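You operate a simulated robot arm through the tools that you are given. There is no shell and no other tool. Be economical: measure what you need, move in short steps, check, and stop when the job is done.

You run a simulated robot arm. Do the job below in one go: nothing can be reset, and whatever is moved stays where it is left.

TASK
Put one of the blue coolers from the desk top on top of the grey disc player.

It is judged by the outcome, as a careful person would: the job done as asked, and still so three seconds after it is handed in. It fails if anything else is knocked over, pushed out of place, dropped, spilled or broken.

THE ROBOT
A 6-joint arm with a two-finger parallel gripper, fixed in place. Base frame: the origin is at the foot of the arm, x ahead of it, y to its left, z up; the work surface is at about z = 740. Lengths are in mm, angles in rad, forces in N, time in s.
With the tool pointing down near the work surface it reaches from about 280 to 740 mm from the base axis. Its first joint turns from -1.152 to 1.152 rad. Payload 2.45 kg.
The TCP is the grasp point between the finger pads, 24 mm short of the fingertips. In the tool frame z runs along the fingers and y along their closing line. Largest opening 68 mm; finger width 17, thickness 10; the body of the gripper, 40 by 70 mm, starts 41 mm behind the TCP.
Orientation is told as [roll, pitch, yaw] about the base's x, y, z axes, in that order, counted from this pose: with the fingers straight down and closing along the base's y, the tool's x points along the base's -x, its y along +y and its z along -z.

THE INTERFACE
- The arm moves only by the tool step_arm. Its argument "moves" is text: rows parted by semicolons, each of 7 numbers parted by spaces: the shift along the tool's x, y, z in units of 100 mm (1.0 is 100 mm), then the turn, a rotation vector about the tool's x, y, z in units of 60 degrees (1.0 is 60 degrees), then the closure, from 0 (fully open) to 1 (shut). In form: tx ty tz wx wy wz gripper; .... A call has 1 to 12 rows; each row is the pose to reach, as a shift and turn from the pose commanded when the call began, along the tool's axes at that moment. A call with a number of a shift or a turn outside -1 to 1 is refused whole. Rows are played at 5 a second. More than 50 mm and 0.15 rad between two rows, or a gripper value outside its range, and nothing of the call is played. Where a pose cannot be reached the arm comes as near as it can. A force on the tool above 40 N (or 10 N above the force at the start of the call, whichever is more), or a blocked arm, ends the call early, and 0.2 s more pass. The fingers move at their own pace (about 108 mm/s each) and stop on an object; they squeeze with about 34 N. The grip force told is the motor's: it shows also when the fingers shut on nothing. Time passes only in rows, and 0.2 s behind the last, so rows that repeat a pose let the fingers close. It gives the time, the measured TCP pose, the force on the tool (base axes), the opening and the grip force at its end, in the units of the frame above (readings bear some noise), and new pictures: "pictures" is both (left out), scene, wrist or none.
- Cameras (640 x 400 px; columns grow to the right, rows downward): "scene" is fixed at [140, 412.5, 1438.3]; the picture's right is [-0.91, -0.41, 0.00], its down [-0.33, 0.73, -0.60] and it looks along [0.25, -0.54, -0.80] (base axes); focal length 310 px, centre (320, 200). "wrist" rides on the gripper at [84, 11, -75] in the tool frame; the picture's right is [-0.13, 0.99, 0.00], its down [-0.60, -0.08, -0.79] and it looks along [-0.79, -0.10, 0.61] (tool axes); focal length 251 px, centre (320, 200). There is no depth. A picture from a camera that has moved, and an enlarged one, comes with that camera's place and axes in the base frame and with its lens.
- inspect(camera, box): a new picture of the part [left, top, right, bottom] of that camera's present view, enlarged. The clock stands still meanwhile.
- sign_off(): hands the job in; it is judged then, once.

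Go step by step. Nothing tells you positions but the pictures and the camera data: compare them with the known pose of the tool, close in by small moves and look again before you grip or let go. The budget is 90 turns and 200 pictures, counting those below and the enlarged ones. Unless the task says otherwise, let go and move clear before handing in, and close with one line.

The tools are called after "Request:" by a JSON object that holds its "op" and its "data". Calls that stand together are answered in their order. step_arm: Moves the arm, as the interface text tells. Its arguments: {"type":"object","properties":{"moves":{"type":"string"},"pictures":{"type":"string","enum":["both","scene","wrist","none"]}},"required":["moves"]} The other tools are called the same way: inspect (camera, box) takes an enlarged picture of a part of a camera's view; sign_off () hands the job in.

At the start:

```text
time_s: 0.0
eef_pos: [331.4, -267.6, 995.3]
orientation: [-0.001, 0.0, -0.001]
contact_force: [-0.7, -0.3, 0.7]
finger_gap: 68.0
gripper_force: 0.0
```

scene: 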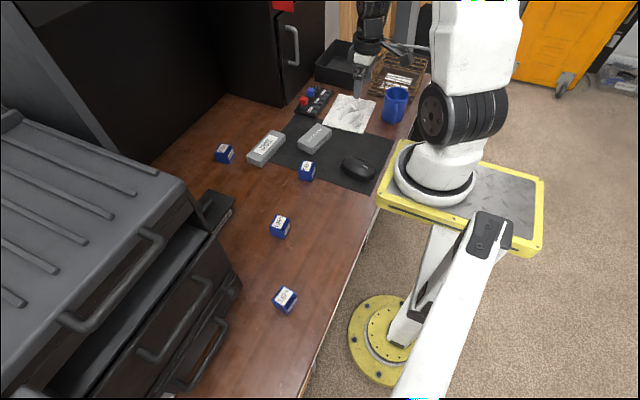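
wrist: 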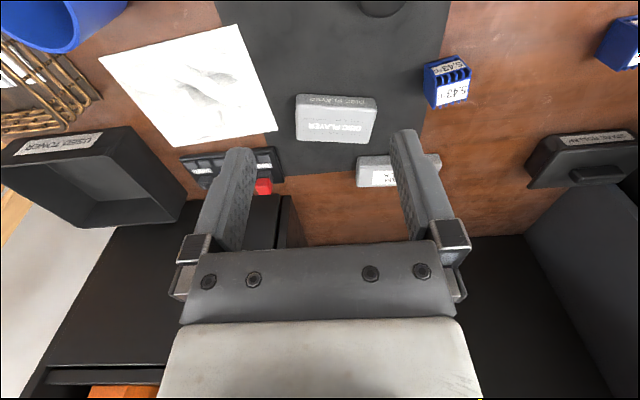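

I see four small blue blocks on the desk and two grey boxes, one of which reads "DISC PLAYER". I'll enlarge the pictures to identify the labels.

Request:
{"op": "inspect", "data": {"camera": "scene", "box": [200, 80, 420, 220]}}

Request:
{"op": "inspect", "data": {"camera": "scene", "box": [220, 190, 350, 330]}}

Request:
{"op": "inspect", "data": {"camera": "wrist", "box": [270, 50, 490, 200]}}

```text
2.86 times, centred on (310, 150) of scene
camera zoom: at [140.0, 412.5, 1438.3], right [-0.91, -0.41, 0.0], down [-0.33, 0.73, -0.6], along [0.25, -0.54, -0.8], focal length 887 px, centre (349, 343)
```

zoom: 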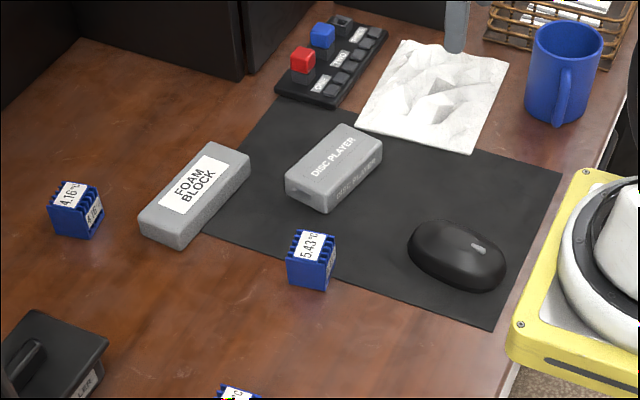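

```text
2.86 times, centred on (285, 260) of scene
camera zoom: at [140.0, 412.5, 1438.3], right [-0.91, -0.41, 0.0], down [-0.33, 0.73, -0.6], along [0.25, -0.54, -0.8], focal length 887 px, centre (420, 29)
```

zoom: 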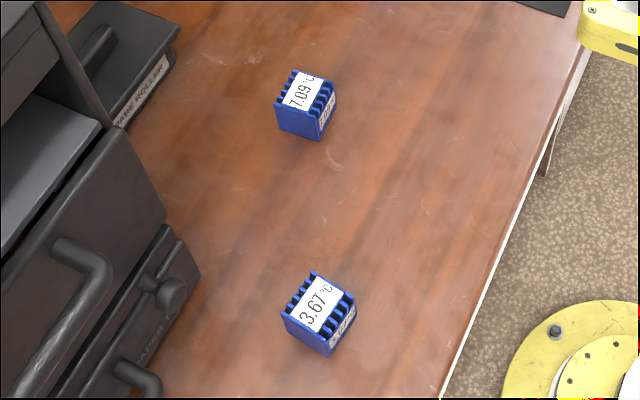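

```text
2.67 times, centred on (380, 125) of wrist
camera zoom: at [247.8, -258.3, 1071.1], right [0.13, 0.99, 0.0], down [0.6, -0.08, 0.79], along [0.79, -0.1, -0.61], focal length 670 px, centre (160, 400)
```

zoom: 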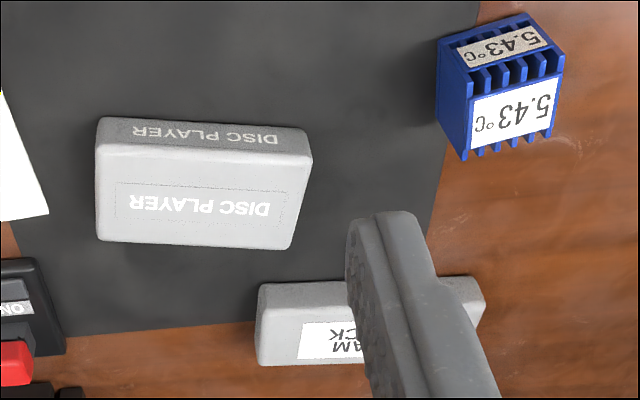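

Any cooler will do, and the 5.43 °C one is closest to the disc player. I estimate the cooler at about (434, -133) and the player at about (470, -262). I'll move part of the way above the cooler and look again.

Request:
{"op": "step_arm", "data": {"moves": "-0.17 0.22 0.15 0 0 0 0; -0.35 0.45 0.3 0 0 0 0; -0.52 0.67 0.45 0 0 0 0; -0.7 0.95 0.6 0 0 0 0; -0.7 0.95 0.6 0 0 0 0"}}

```text
time_s: 1.2
eef_pos: [401.8, -173.1, 934.3]
orientation: [0.0, 0.001, -0.002]
contact_force: [0.0, 0.2, 0.7]
finger_gap: 68.0
gripper_force: 0.1
camera wrist: at [318.3, -163.1, 1010.6], right [0.13, 0.99, 0.0], down [0.6, -0.08, 0.79], along [0.79, -0.1, -0.61], focal length 251 px, centre (320, 200)
```

scene: 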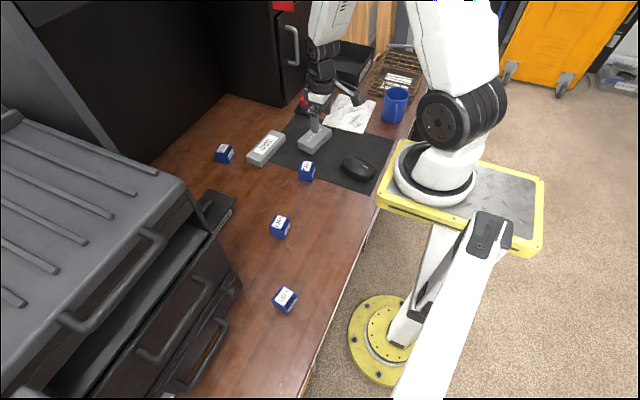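
wrist: 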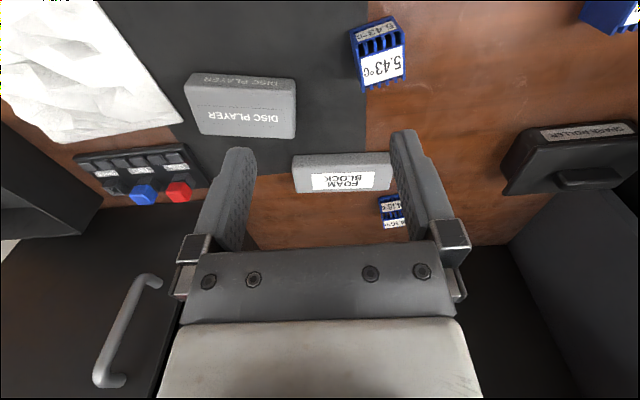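

The cooler is visible in the wrist view. I'll enlarge it and the player to measure their positions and yaw.

Request:
{"op": "inspect", "data": {"camera": "wrist", "box": [300, 0, 460, 100]}}

Request:
{"op": "inspect", "data": {"camera": "wrist", "box": [160, 50, 320, 150]}}

Request:
{"op": "inspect", "data": {"camera": "scene", "box": [280, 145, 340, 190]}}

```text
4.00 times, centred on (380, 50) of wrist
camera zoom: at [318.3, -163.1, 1010.6], right [0.13, 0.99, 0.0], down [0.6, -0.08, 0.79], along [0.79, -0.1, -0.61], focal length 1006 px, centre (80, 800)
```

zoom: 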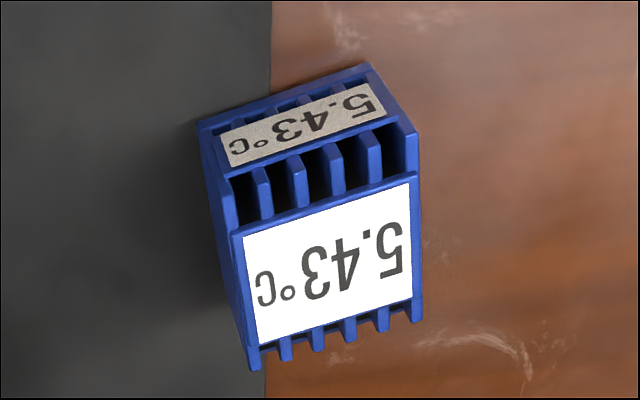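

```text
4.00 times, centred on (240, 100) of wrist
camera zoom: at [318.3, -163.1, 1010.6], right [0.13, 0.99, 0.0], down [0.6, -0.08, 0.79], along [0.79, -0.1, -0.61], focal length 1006 px, centre (640, 600)
```

zoom: 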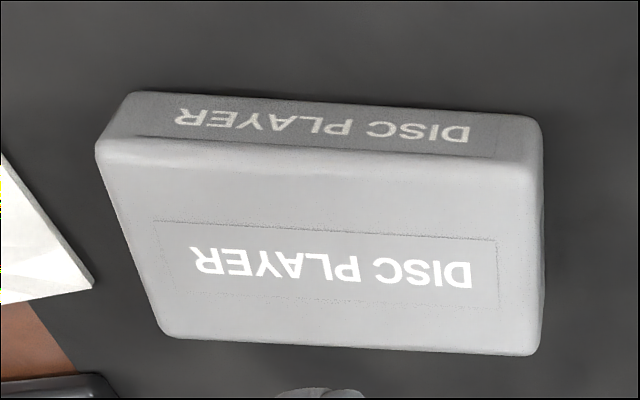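

```text
8.89 times, centred on (310, 168) of scene
camera zoom: at [140.0, 412.5, 1438.3], right [-0.91, -0.41, 0.0], down [-0.33, 0.73, -0.6], along [0.25, -0.54, -0.8], focal length 2759 px, centre (409, 489)
```

zoom: 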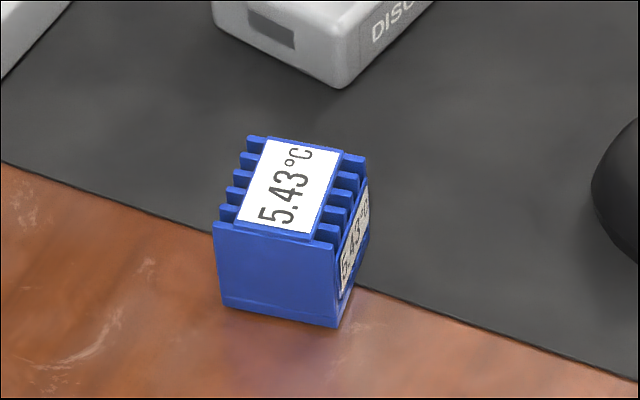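

The cooler is a cube of about 42 mm at about (430.5, -123), yawed about +0.18 rad. The player top is at about z = 768, centred at (470, -265), yawed about -0.185 rad. I'll move to just above the cooler with matching yaw.

Request:
{"op": "step_arm", "data": {"moves": "-0.07 0.12 0.24 0 0 -0.043 0; -0.14 0.25 0.48 0 0 -0.086 0; -0.21 0.38 0.72 0 0 -0.129 0; -0.29 0.5 0.95 0 0 -0.172 0; -0.29 0.5 0.95 0 0 -0.172 0"}}

Request:
{"op": "inspect", "data": {"camera": "scene", "box": [270, 120, 350, 190]}}

```text
time_s: 2.4
eef_pos: [429.6, -122.9, 839.4]
orientation: [-0.001, 0.0, 0.182]
contact_force: [0.0, 0.0, 0.2]
finger_gap: 67.9
gripper_force: 0.1
camera wrist: at [346.2, -127.4, 915.6], right [-0.05, 1.0, 0.0], down [0.61, 0.03, 0.79], along [0.79, 0.04, -0.61], focal length 251 px, centre (320, 200)
```

scene: 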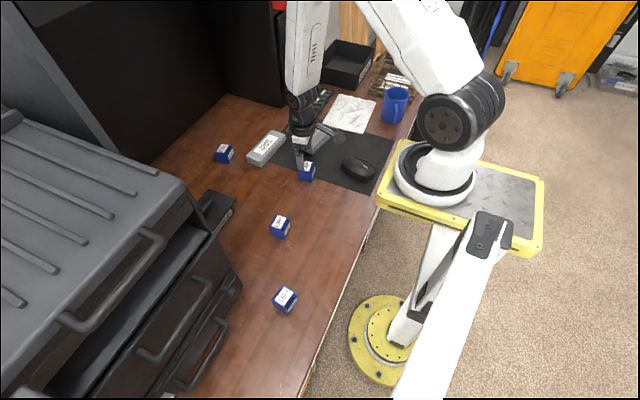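
wrist: 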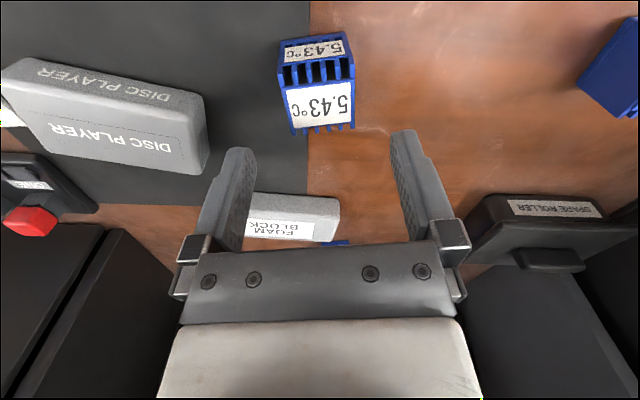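

```text
5.71 times, centred on (310, 155) of scene
camera zoom: at [140.0, 412.5, 1438.3], right [-0.91, -0.41, 0.0], down [-0.33, 0.73, -0.6], along [0.25, -0.54, -0.8], focal length 1774 px, centre (377, 457)
```

zoom: 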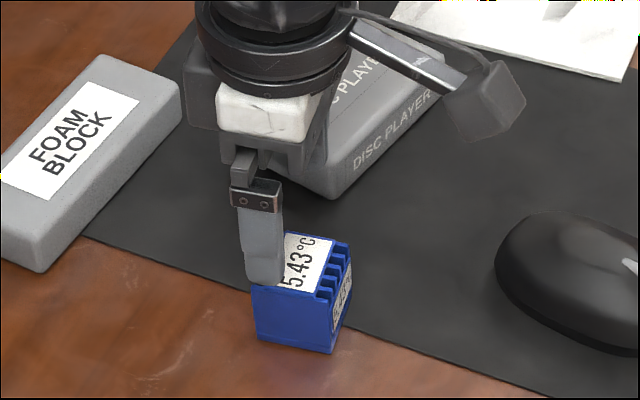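

The cooler top projects to (429, -123), directly beneath the tool, and the yaw matches. I'll descend in two stages, checking before closing.

Request:
{"op": "step_arm", "data": {"moves": "0 0 0.2 0 0 -0.01 0; 0 0 0.4 0 0 -0.015 0; 0 0 0.55 0 0 -0.015 0; 0 0 0.67 0 0 -0.015 0"}}

Request:
{"op": "inspect", "data": {"camera": "scene", "box": [270, 120, 350, 190]}}

```text
time_s: 3.4
eef_pos: [430.4, -123.1, 772.6]
orientation: [0.0, 0.0, 0.194]
contact_force: [-0.8, 0.0, 0.3]
finger_gap: 68.0
gripper_force: 0.0
camera wrist: at [346.8, -129.3, 848.0], right [-0.07, 1.0, 0.0], down [0.61, 0.04, 0.79], along [0.79, 0.05, -0.61], focal length 251 px, centre (320, 200)
```

scene: 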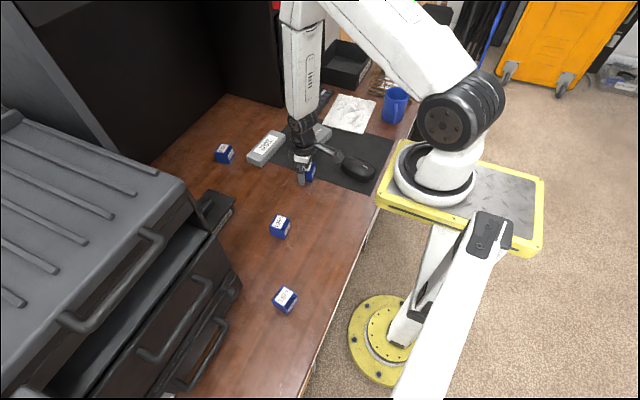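
wrist: 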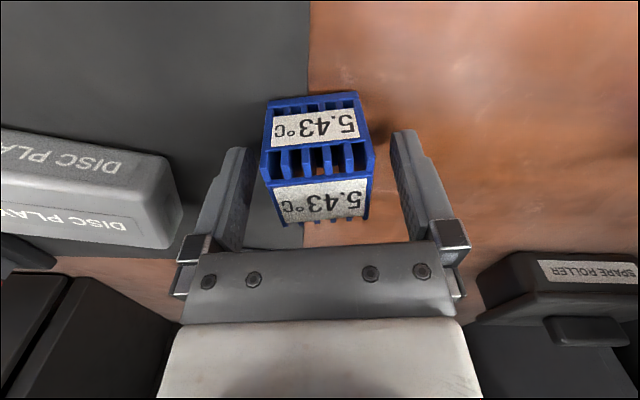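

```text
5.71 times, centred on (310, 155) of scene
camera zoom: at [140.0, 412.5, 1438.3], right [-0.91, -0.41, 0.0], down [-0.33, 0.73, -0.6], along [0.25, -0.54, -0.8], focal length 1774 px, centre (377, 457)
```

zoom: 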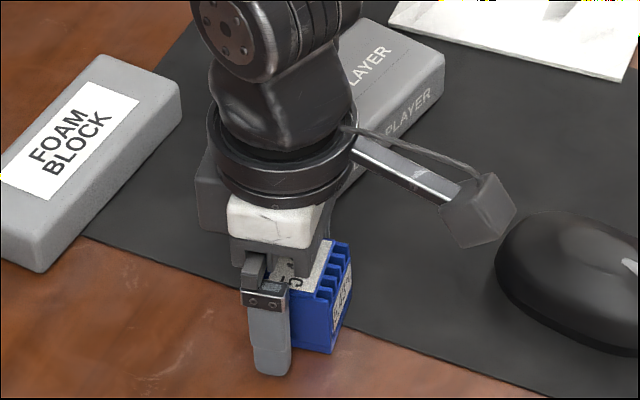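

The fingers straddle the cooler evenly, so I'll close and then lift slightly to check the grip.

Request:
{"op": "step_arm", "data": {"moves": "0 0 0 0 0 0 1; 0 0 0 0 0 0 1; 0 0 0 0 0 0 1; 0 0 0 0 0 0 1", "pictures": "wrist"}}

```text
time_s: 4.4
eef_pos: [430.1, -123.3, 772.4]
orientation: [-0.001, 0.001, 0.195]
contact_force: [-0.9, -0.9, 0.3]
finger_gap: 39.8
gripper_force: 33.7
camera wrist: at [346.7, -129.3, 848.2], right [-0.07, 1.0, 0.0], down [0.61, 0.04, 0.79], along [0.79, 0.05, -0.61], focal length 251 px, centre (320, 200)
```

wrist: 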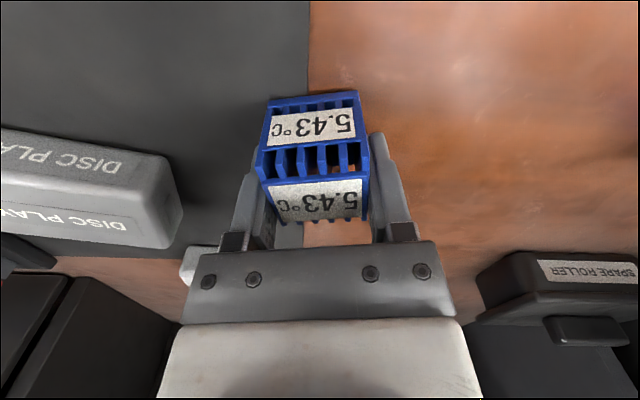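

The grip holds at 39.8 mm, so I'll lift.

Request:
{"op": "step_arm", "data": {"moves": "0 0 -0.2 0 0 0 1; 0 0 -0.45 0 0 0 1; 0 0 -0.7 0 0 0 1; 0 0 -0.9 0 0 0 1; 0 0 -0.9 0 0 0 1"}}

```text
time_s: 5.6
eef_pos: [430.0, -122.7, 863.3]
orientation: [-0.002, 0.001, 0.196]
contact_force: [-1.1, -0.4, -0.8]
finger_gap: 39.5
gripper_force: 33.9
camera wrist: at [346.5, -129.5, 939.5], right [-0.07, 1.0, 0.0], down [0.61, 0.04, 0.79], along [0.79, 0.05, -0.61], focal length 251 px, centre (320, 200)
```

scene: 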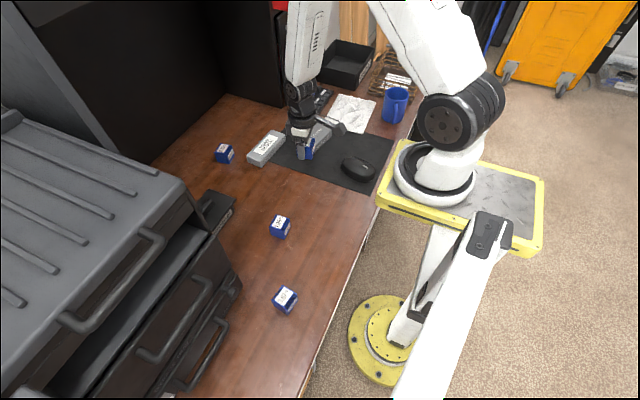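
wrist: 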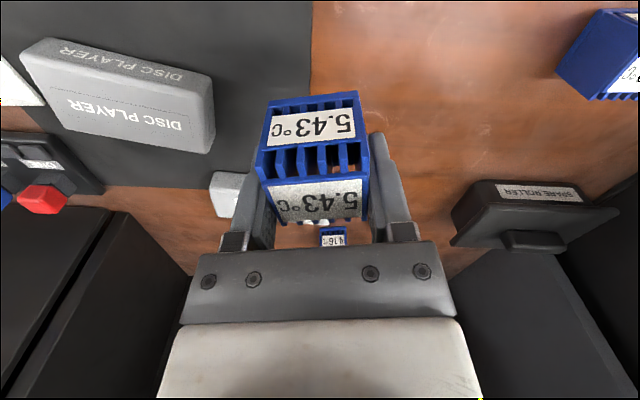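

The cooler is held and clear. I'll carry it towards the player while turning it to match the player's yaw.

Request:
{"op": "step_arm", "data": {"moves": "-0.01 -0.18 0 0 0 0.045 1; -0.025 -0.37 0 0 0 0.09 1; -0.04 -0.55 0 0 0 0.135 1; -0.055 -0.74 0 0 0 0.182 1; -0.055 -0.74 0 0 0 0.182 1"}}

```text
time_s: 6.8
eef_pos: [449.1, -195.3, 863.0]
orientation: [0.0, -0.001, 0.005]
contact_force: [-0.2, 0.1, -1.2]
finger_gap: 39.8
gripper_force: 33.8
camera wrist: at [366.9, -185.5, 938.6], right [0.12, 0.99, 0.0], down [0.6, -0.08, 0.79], along [0.79, -0.1, -0.61], focal length 251 px, centre (320, 200)
```

scene: 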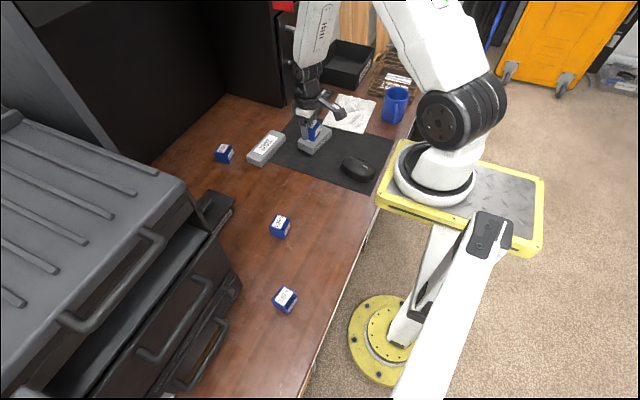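
wrist: 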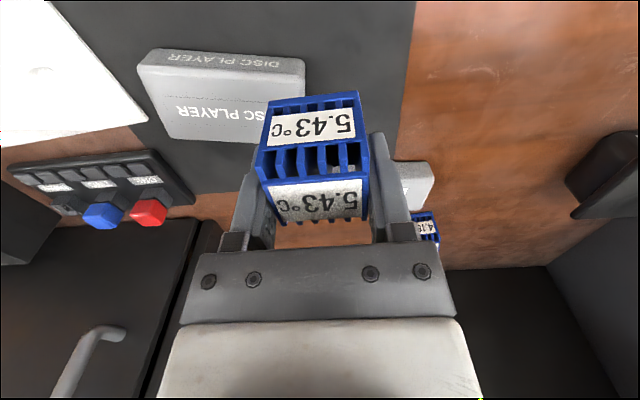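

Now the second half of the carry, to above the player centre.

Request:
{"op": "step_arm", "data": {"moves": "-0.05 -0.18 0 0 0 0.045 1; -0.1 -0.36 0 0 0 0.09 1; -0.15 -0.54 0 0 0 0.135 1; -0.195 -0.7 0 0 0 0.182 1; -0.195 -0.7 0.2 0 0 0.182 1; -0.195 -0.7 0.2 0 0 0.182 1"}}

Request:
{"op": "inspect", "data": {"camera": "scene", "box": [270, 90, 370, 165]}}

Request:
{"op": "inspect", "data": {"camera": "wrist", "box": [200, 20, 440, 250]}}

```text
time_s: 8.2
eef_pos: [469.3, -264.9, 842.7]
orientation: [-0.001, 0.0, -0.185]
contact_force: [0.0, 0.3, -0.2]
finger_gap: 39.7
gripper_force: 33.9
camera wrist: at [389.8, -239.5, 918.7], right [0.31, 0.95, 0.0], down [0.58, -0.19, 0.79], along [0.75, -0.25, -0.61], focal length 251 px, centre (320, 200)
```

scene: 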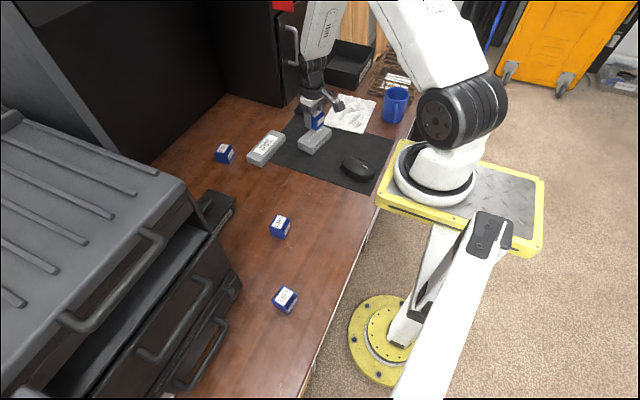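
wrist: 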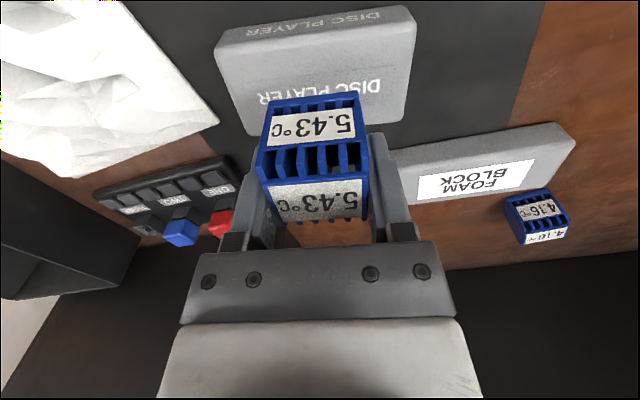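

```text
5.33 times, centred on (320, 128) of scene
camera zoom: at [140.1, 412.5, 1438.3], right [-0.91, -0.41, 0.0], down [-0.33, 0.73, -0.6], along [0.25, -0.54, -0.8], focal length 1656 px, centre (320, 587)
```

zoom: 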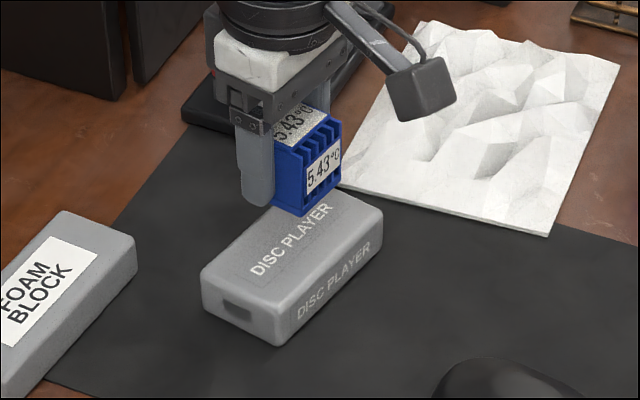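

```text
1.74 times, centred on (320, 135) of wrist
camera zoom: at [389.8, -239.5, 918.7], right [0.31, 0.95, 0.0], down [0.58, -0.19, 0.79], along [0.75, -0.25, -0.61], focal length 437 px, centre (320, 313)
```

zoom: 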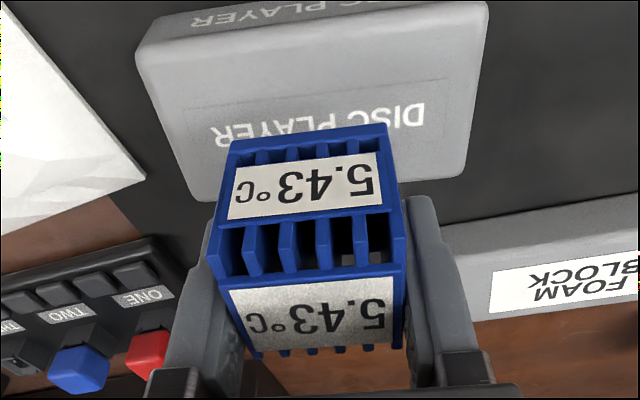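

The estimate holds, with the player centre at about (467, -265.5). I'll lower to just above the expected contact height of about 800 and look.

Request:
{"op": "step_arm", "data": {"moves": "0.02 0 0.15 0 0 0 1; 0.02 0 0.28 0 0 0 1; 0.02 0 0.37 0 0 0 1; 0.02 0 0.37 0 0 0 1", "pictures": "none"}}

Request:
{"op": "inspect", "data": {"camera": "scene", "box": [285, 105, 345, 155]}}

```text
time_s: 9.2
eef_pos: [467.6, -265.0, 806.3]
orientation: [-0.001, 0.002, -0.186]
contact_force: [-0.8, 0.4, -0.6]
finger_gap: 39.8
gripper_force: 34.0
```

```text
8.00 times, centred on (315, 130) of scene
camera zoom: at [140.1, 412.5, 1438.3], right [-0.91, -0.41, 0.0], down [-0.33, 0.73, -0.6], along [0.25, -0.54, -0.8], focal length 2483 px, centre (360, 760)
```

zoom: 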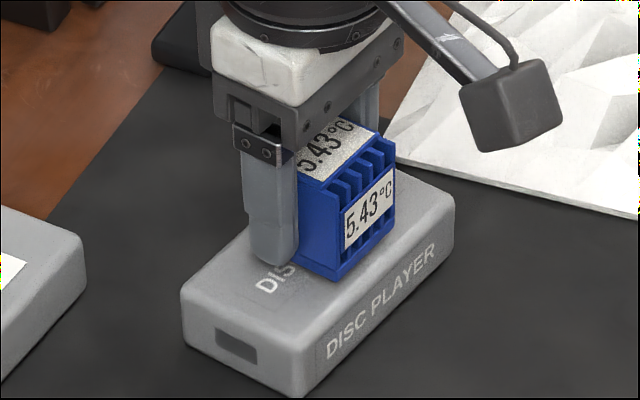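

The cooler is a few millimetres above the player top and well inside it. I'll lower in fine steps and watch the force.

Request:
{"op": "step_arm", "data": {"moves": "0 0 0.015 0 0 0 1; 0 0 0.03 0 0 0 1; 0 0 0.04 0 0 0 1; 0 0 0.04 0 0 0 1", "pictures": "none"}}

Request:
{"op": "inspect", "data": {"camera": "scene", "box": [285, 105, 345, 155]}}

```text
time_s: 10.2
eef_pos: [468.4, -264.4, 804.6]
orientation: [0.0, -0.001, -0.184]
contact_force: [-4.4, 3.0, 26.5]
finger_gap: 39.3
gripper_force: 33.9
```

```text
8.00 times, centred on (315, 130) of scene
camera zoom: at [139.5, 412.8, 1438.3], right [-0.91, -0.41, 0.0], down [-0.33, 0.73, -0.6], along [0.25, -0.54, -0.8], focal length 2483 px, centre (360, 760)
```

zoom: 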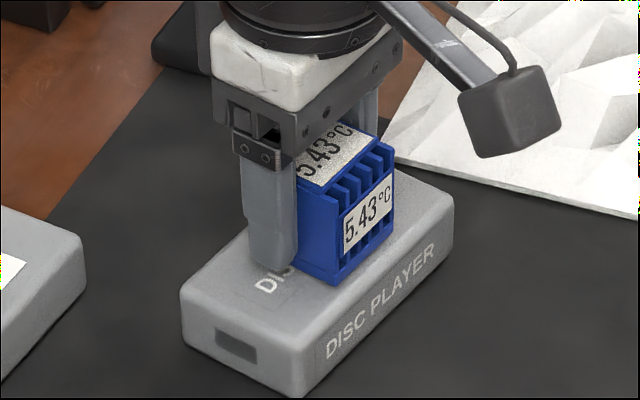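

There is firm contact at z of about 804.6. I'll relax the push by about 2 mm and then open.

Request:
{"op": "step_arm", "data": {"moves": "0 0 -0.02 0 0 0 1; 0 0 -0.02 0 0 0 1", "pictures": "none"}}

Request:
{"op": "step_arm", "data": {"moves": "0 0 0 0 0 0 0.35; 0 0 0 0 0 0 0; 0 0 0 0 0 0 0; 0 0 0 0 0 0 0"}}

Request:
{"op": "inspect", "data": {"camera": "scene", "box": [285, 105, 345, 155]}}

```text
time_s: 10.8
eef_pos: [467.1, -263.1, 803.6]
orientation: [0.0, -0.001, -0.184]
contact_force: [1.7, -1.8, 5.7]
finger_gap: 39.8
gripper_force: 34.2
```

```text
time_s: 11.8
eef_pos: [467.5, -264.7, 804.7]
orientation: [-0.001, 0.002, -0.185]
contact_force: [-0.9, -0.7, 0.0]
finger_gap: 68.1
gripper_force: 0.1
camera wrist: at [387.9, -238.9, 880.2], right [0.31, 0.95, 0.0], down [0.58, -0.19, 0.79], along [0.75, -0.25, -0.61], focal length 251 px, centre (320, 200)
```

scene: 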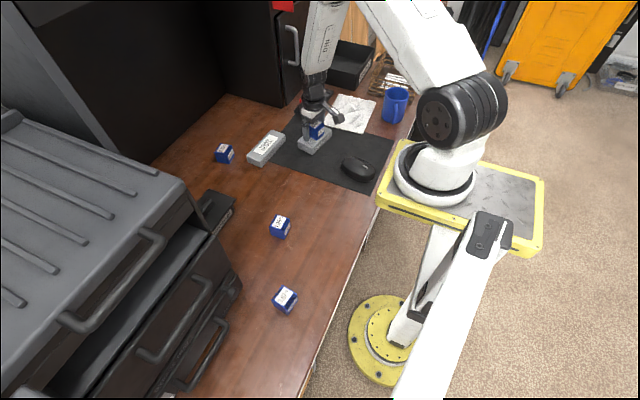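
wrist: 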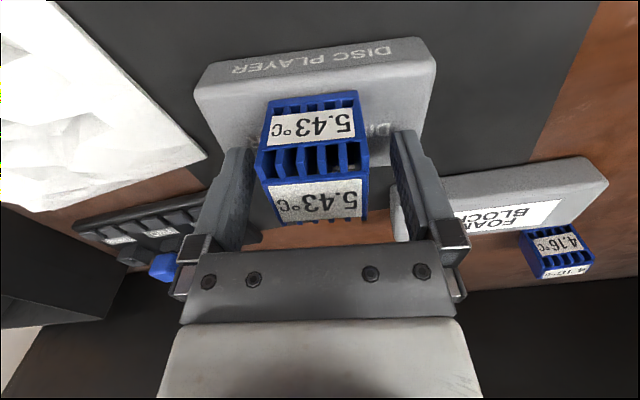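

```text
8.00 times, centred on (315, 130) of scene
camera zoom: at [140.0, 412.5, 1438.3], right [-0.91, -0.41, 0.0], down [-0.33, 0.73, -0.6], along [0.25, -0.54, -0.8], focal length 2483 px, centre (360, 760)
```

zoom: 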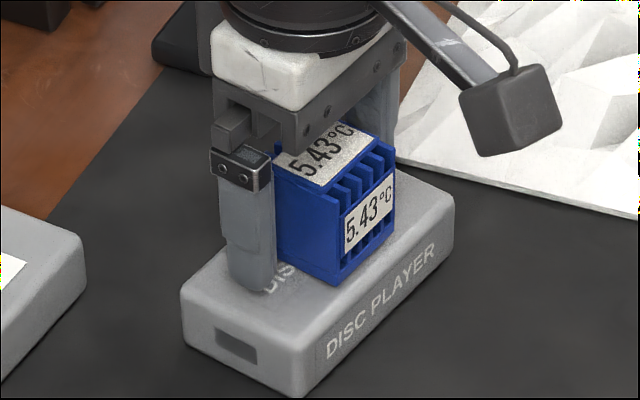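

The cooler stands free on the player with the fingers open. I'll retreat straight up.

Request:
{"op": "step_arm", "data": {"moves": "0 0 -0.15 0 0 0 0; 0 0 -0.35 0 0 0 0; 0 0 -0.6 0 0 0 0; 0 0 -0.85 0 0 0 0; 0 0 -1 0 0 0 0; 0 0 -1 0 0 0 0"}}

Request:
{"op": "inspect", "data": {"camera": "scene", "box": [285, 105, 345, 155]}}

```text
time_s: 13.2
eef_pos: [467.2, -264.4, 904.1]
orientation: [0.0, 0.0, -0.185]
contact_force: [0.6, 0.3, -0.5]
finger_gap: 67.8
gripper_force: 0.0
camera wrist: at [387.6, -238.3, 980.8], right [0.31, 0.95, 0.0], down [0.58, -0.19, 0.79], along [0.75, -0.25, -0.61], focal length 251 px, centre (320, 200)
```

scene: 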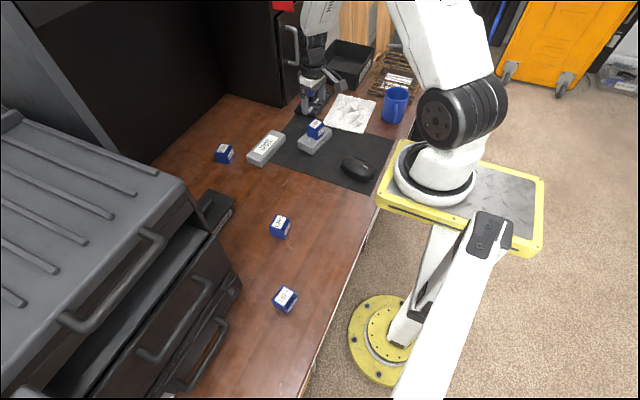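
wrist: 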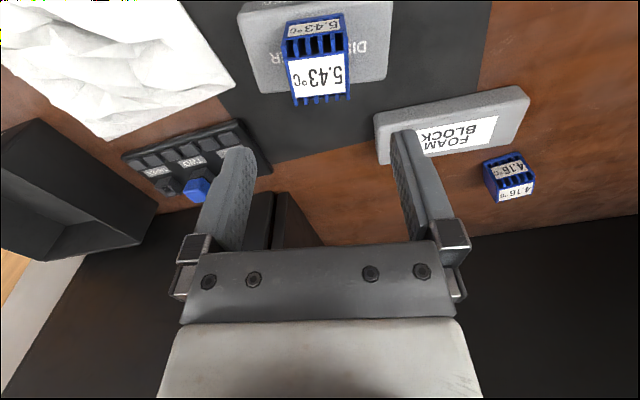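

```text
8.00 times, centred on (315, 130) of scene
camera zoom: at [140.0, 412.5, 1438.3], right [-0.91, -0.41, 0.0], down [-0.33, 0.73, -0.6], along [0.25, -0.54, -0.8], focal length 2483 px, centre (360, 760)
```

zoom: 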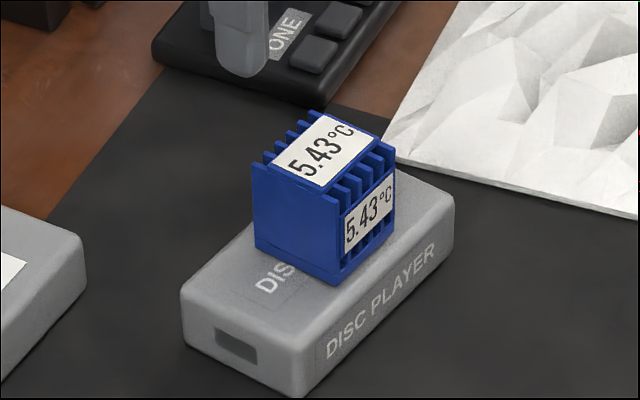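

The cooler rests squarely on the disc player, the gripper is clear, and nothing else has been disturbed. I'll hand in.

Request:
{"op": "sign_off", "data": {}}

```text
The job is handed in.
```

The blue 5.43 °C cooler is now on top of the grey disc player, released and standing on its own, with the gripper moved clear.
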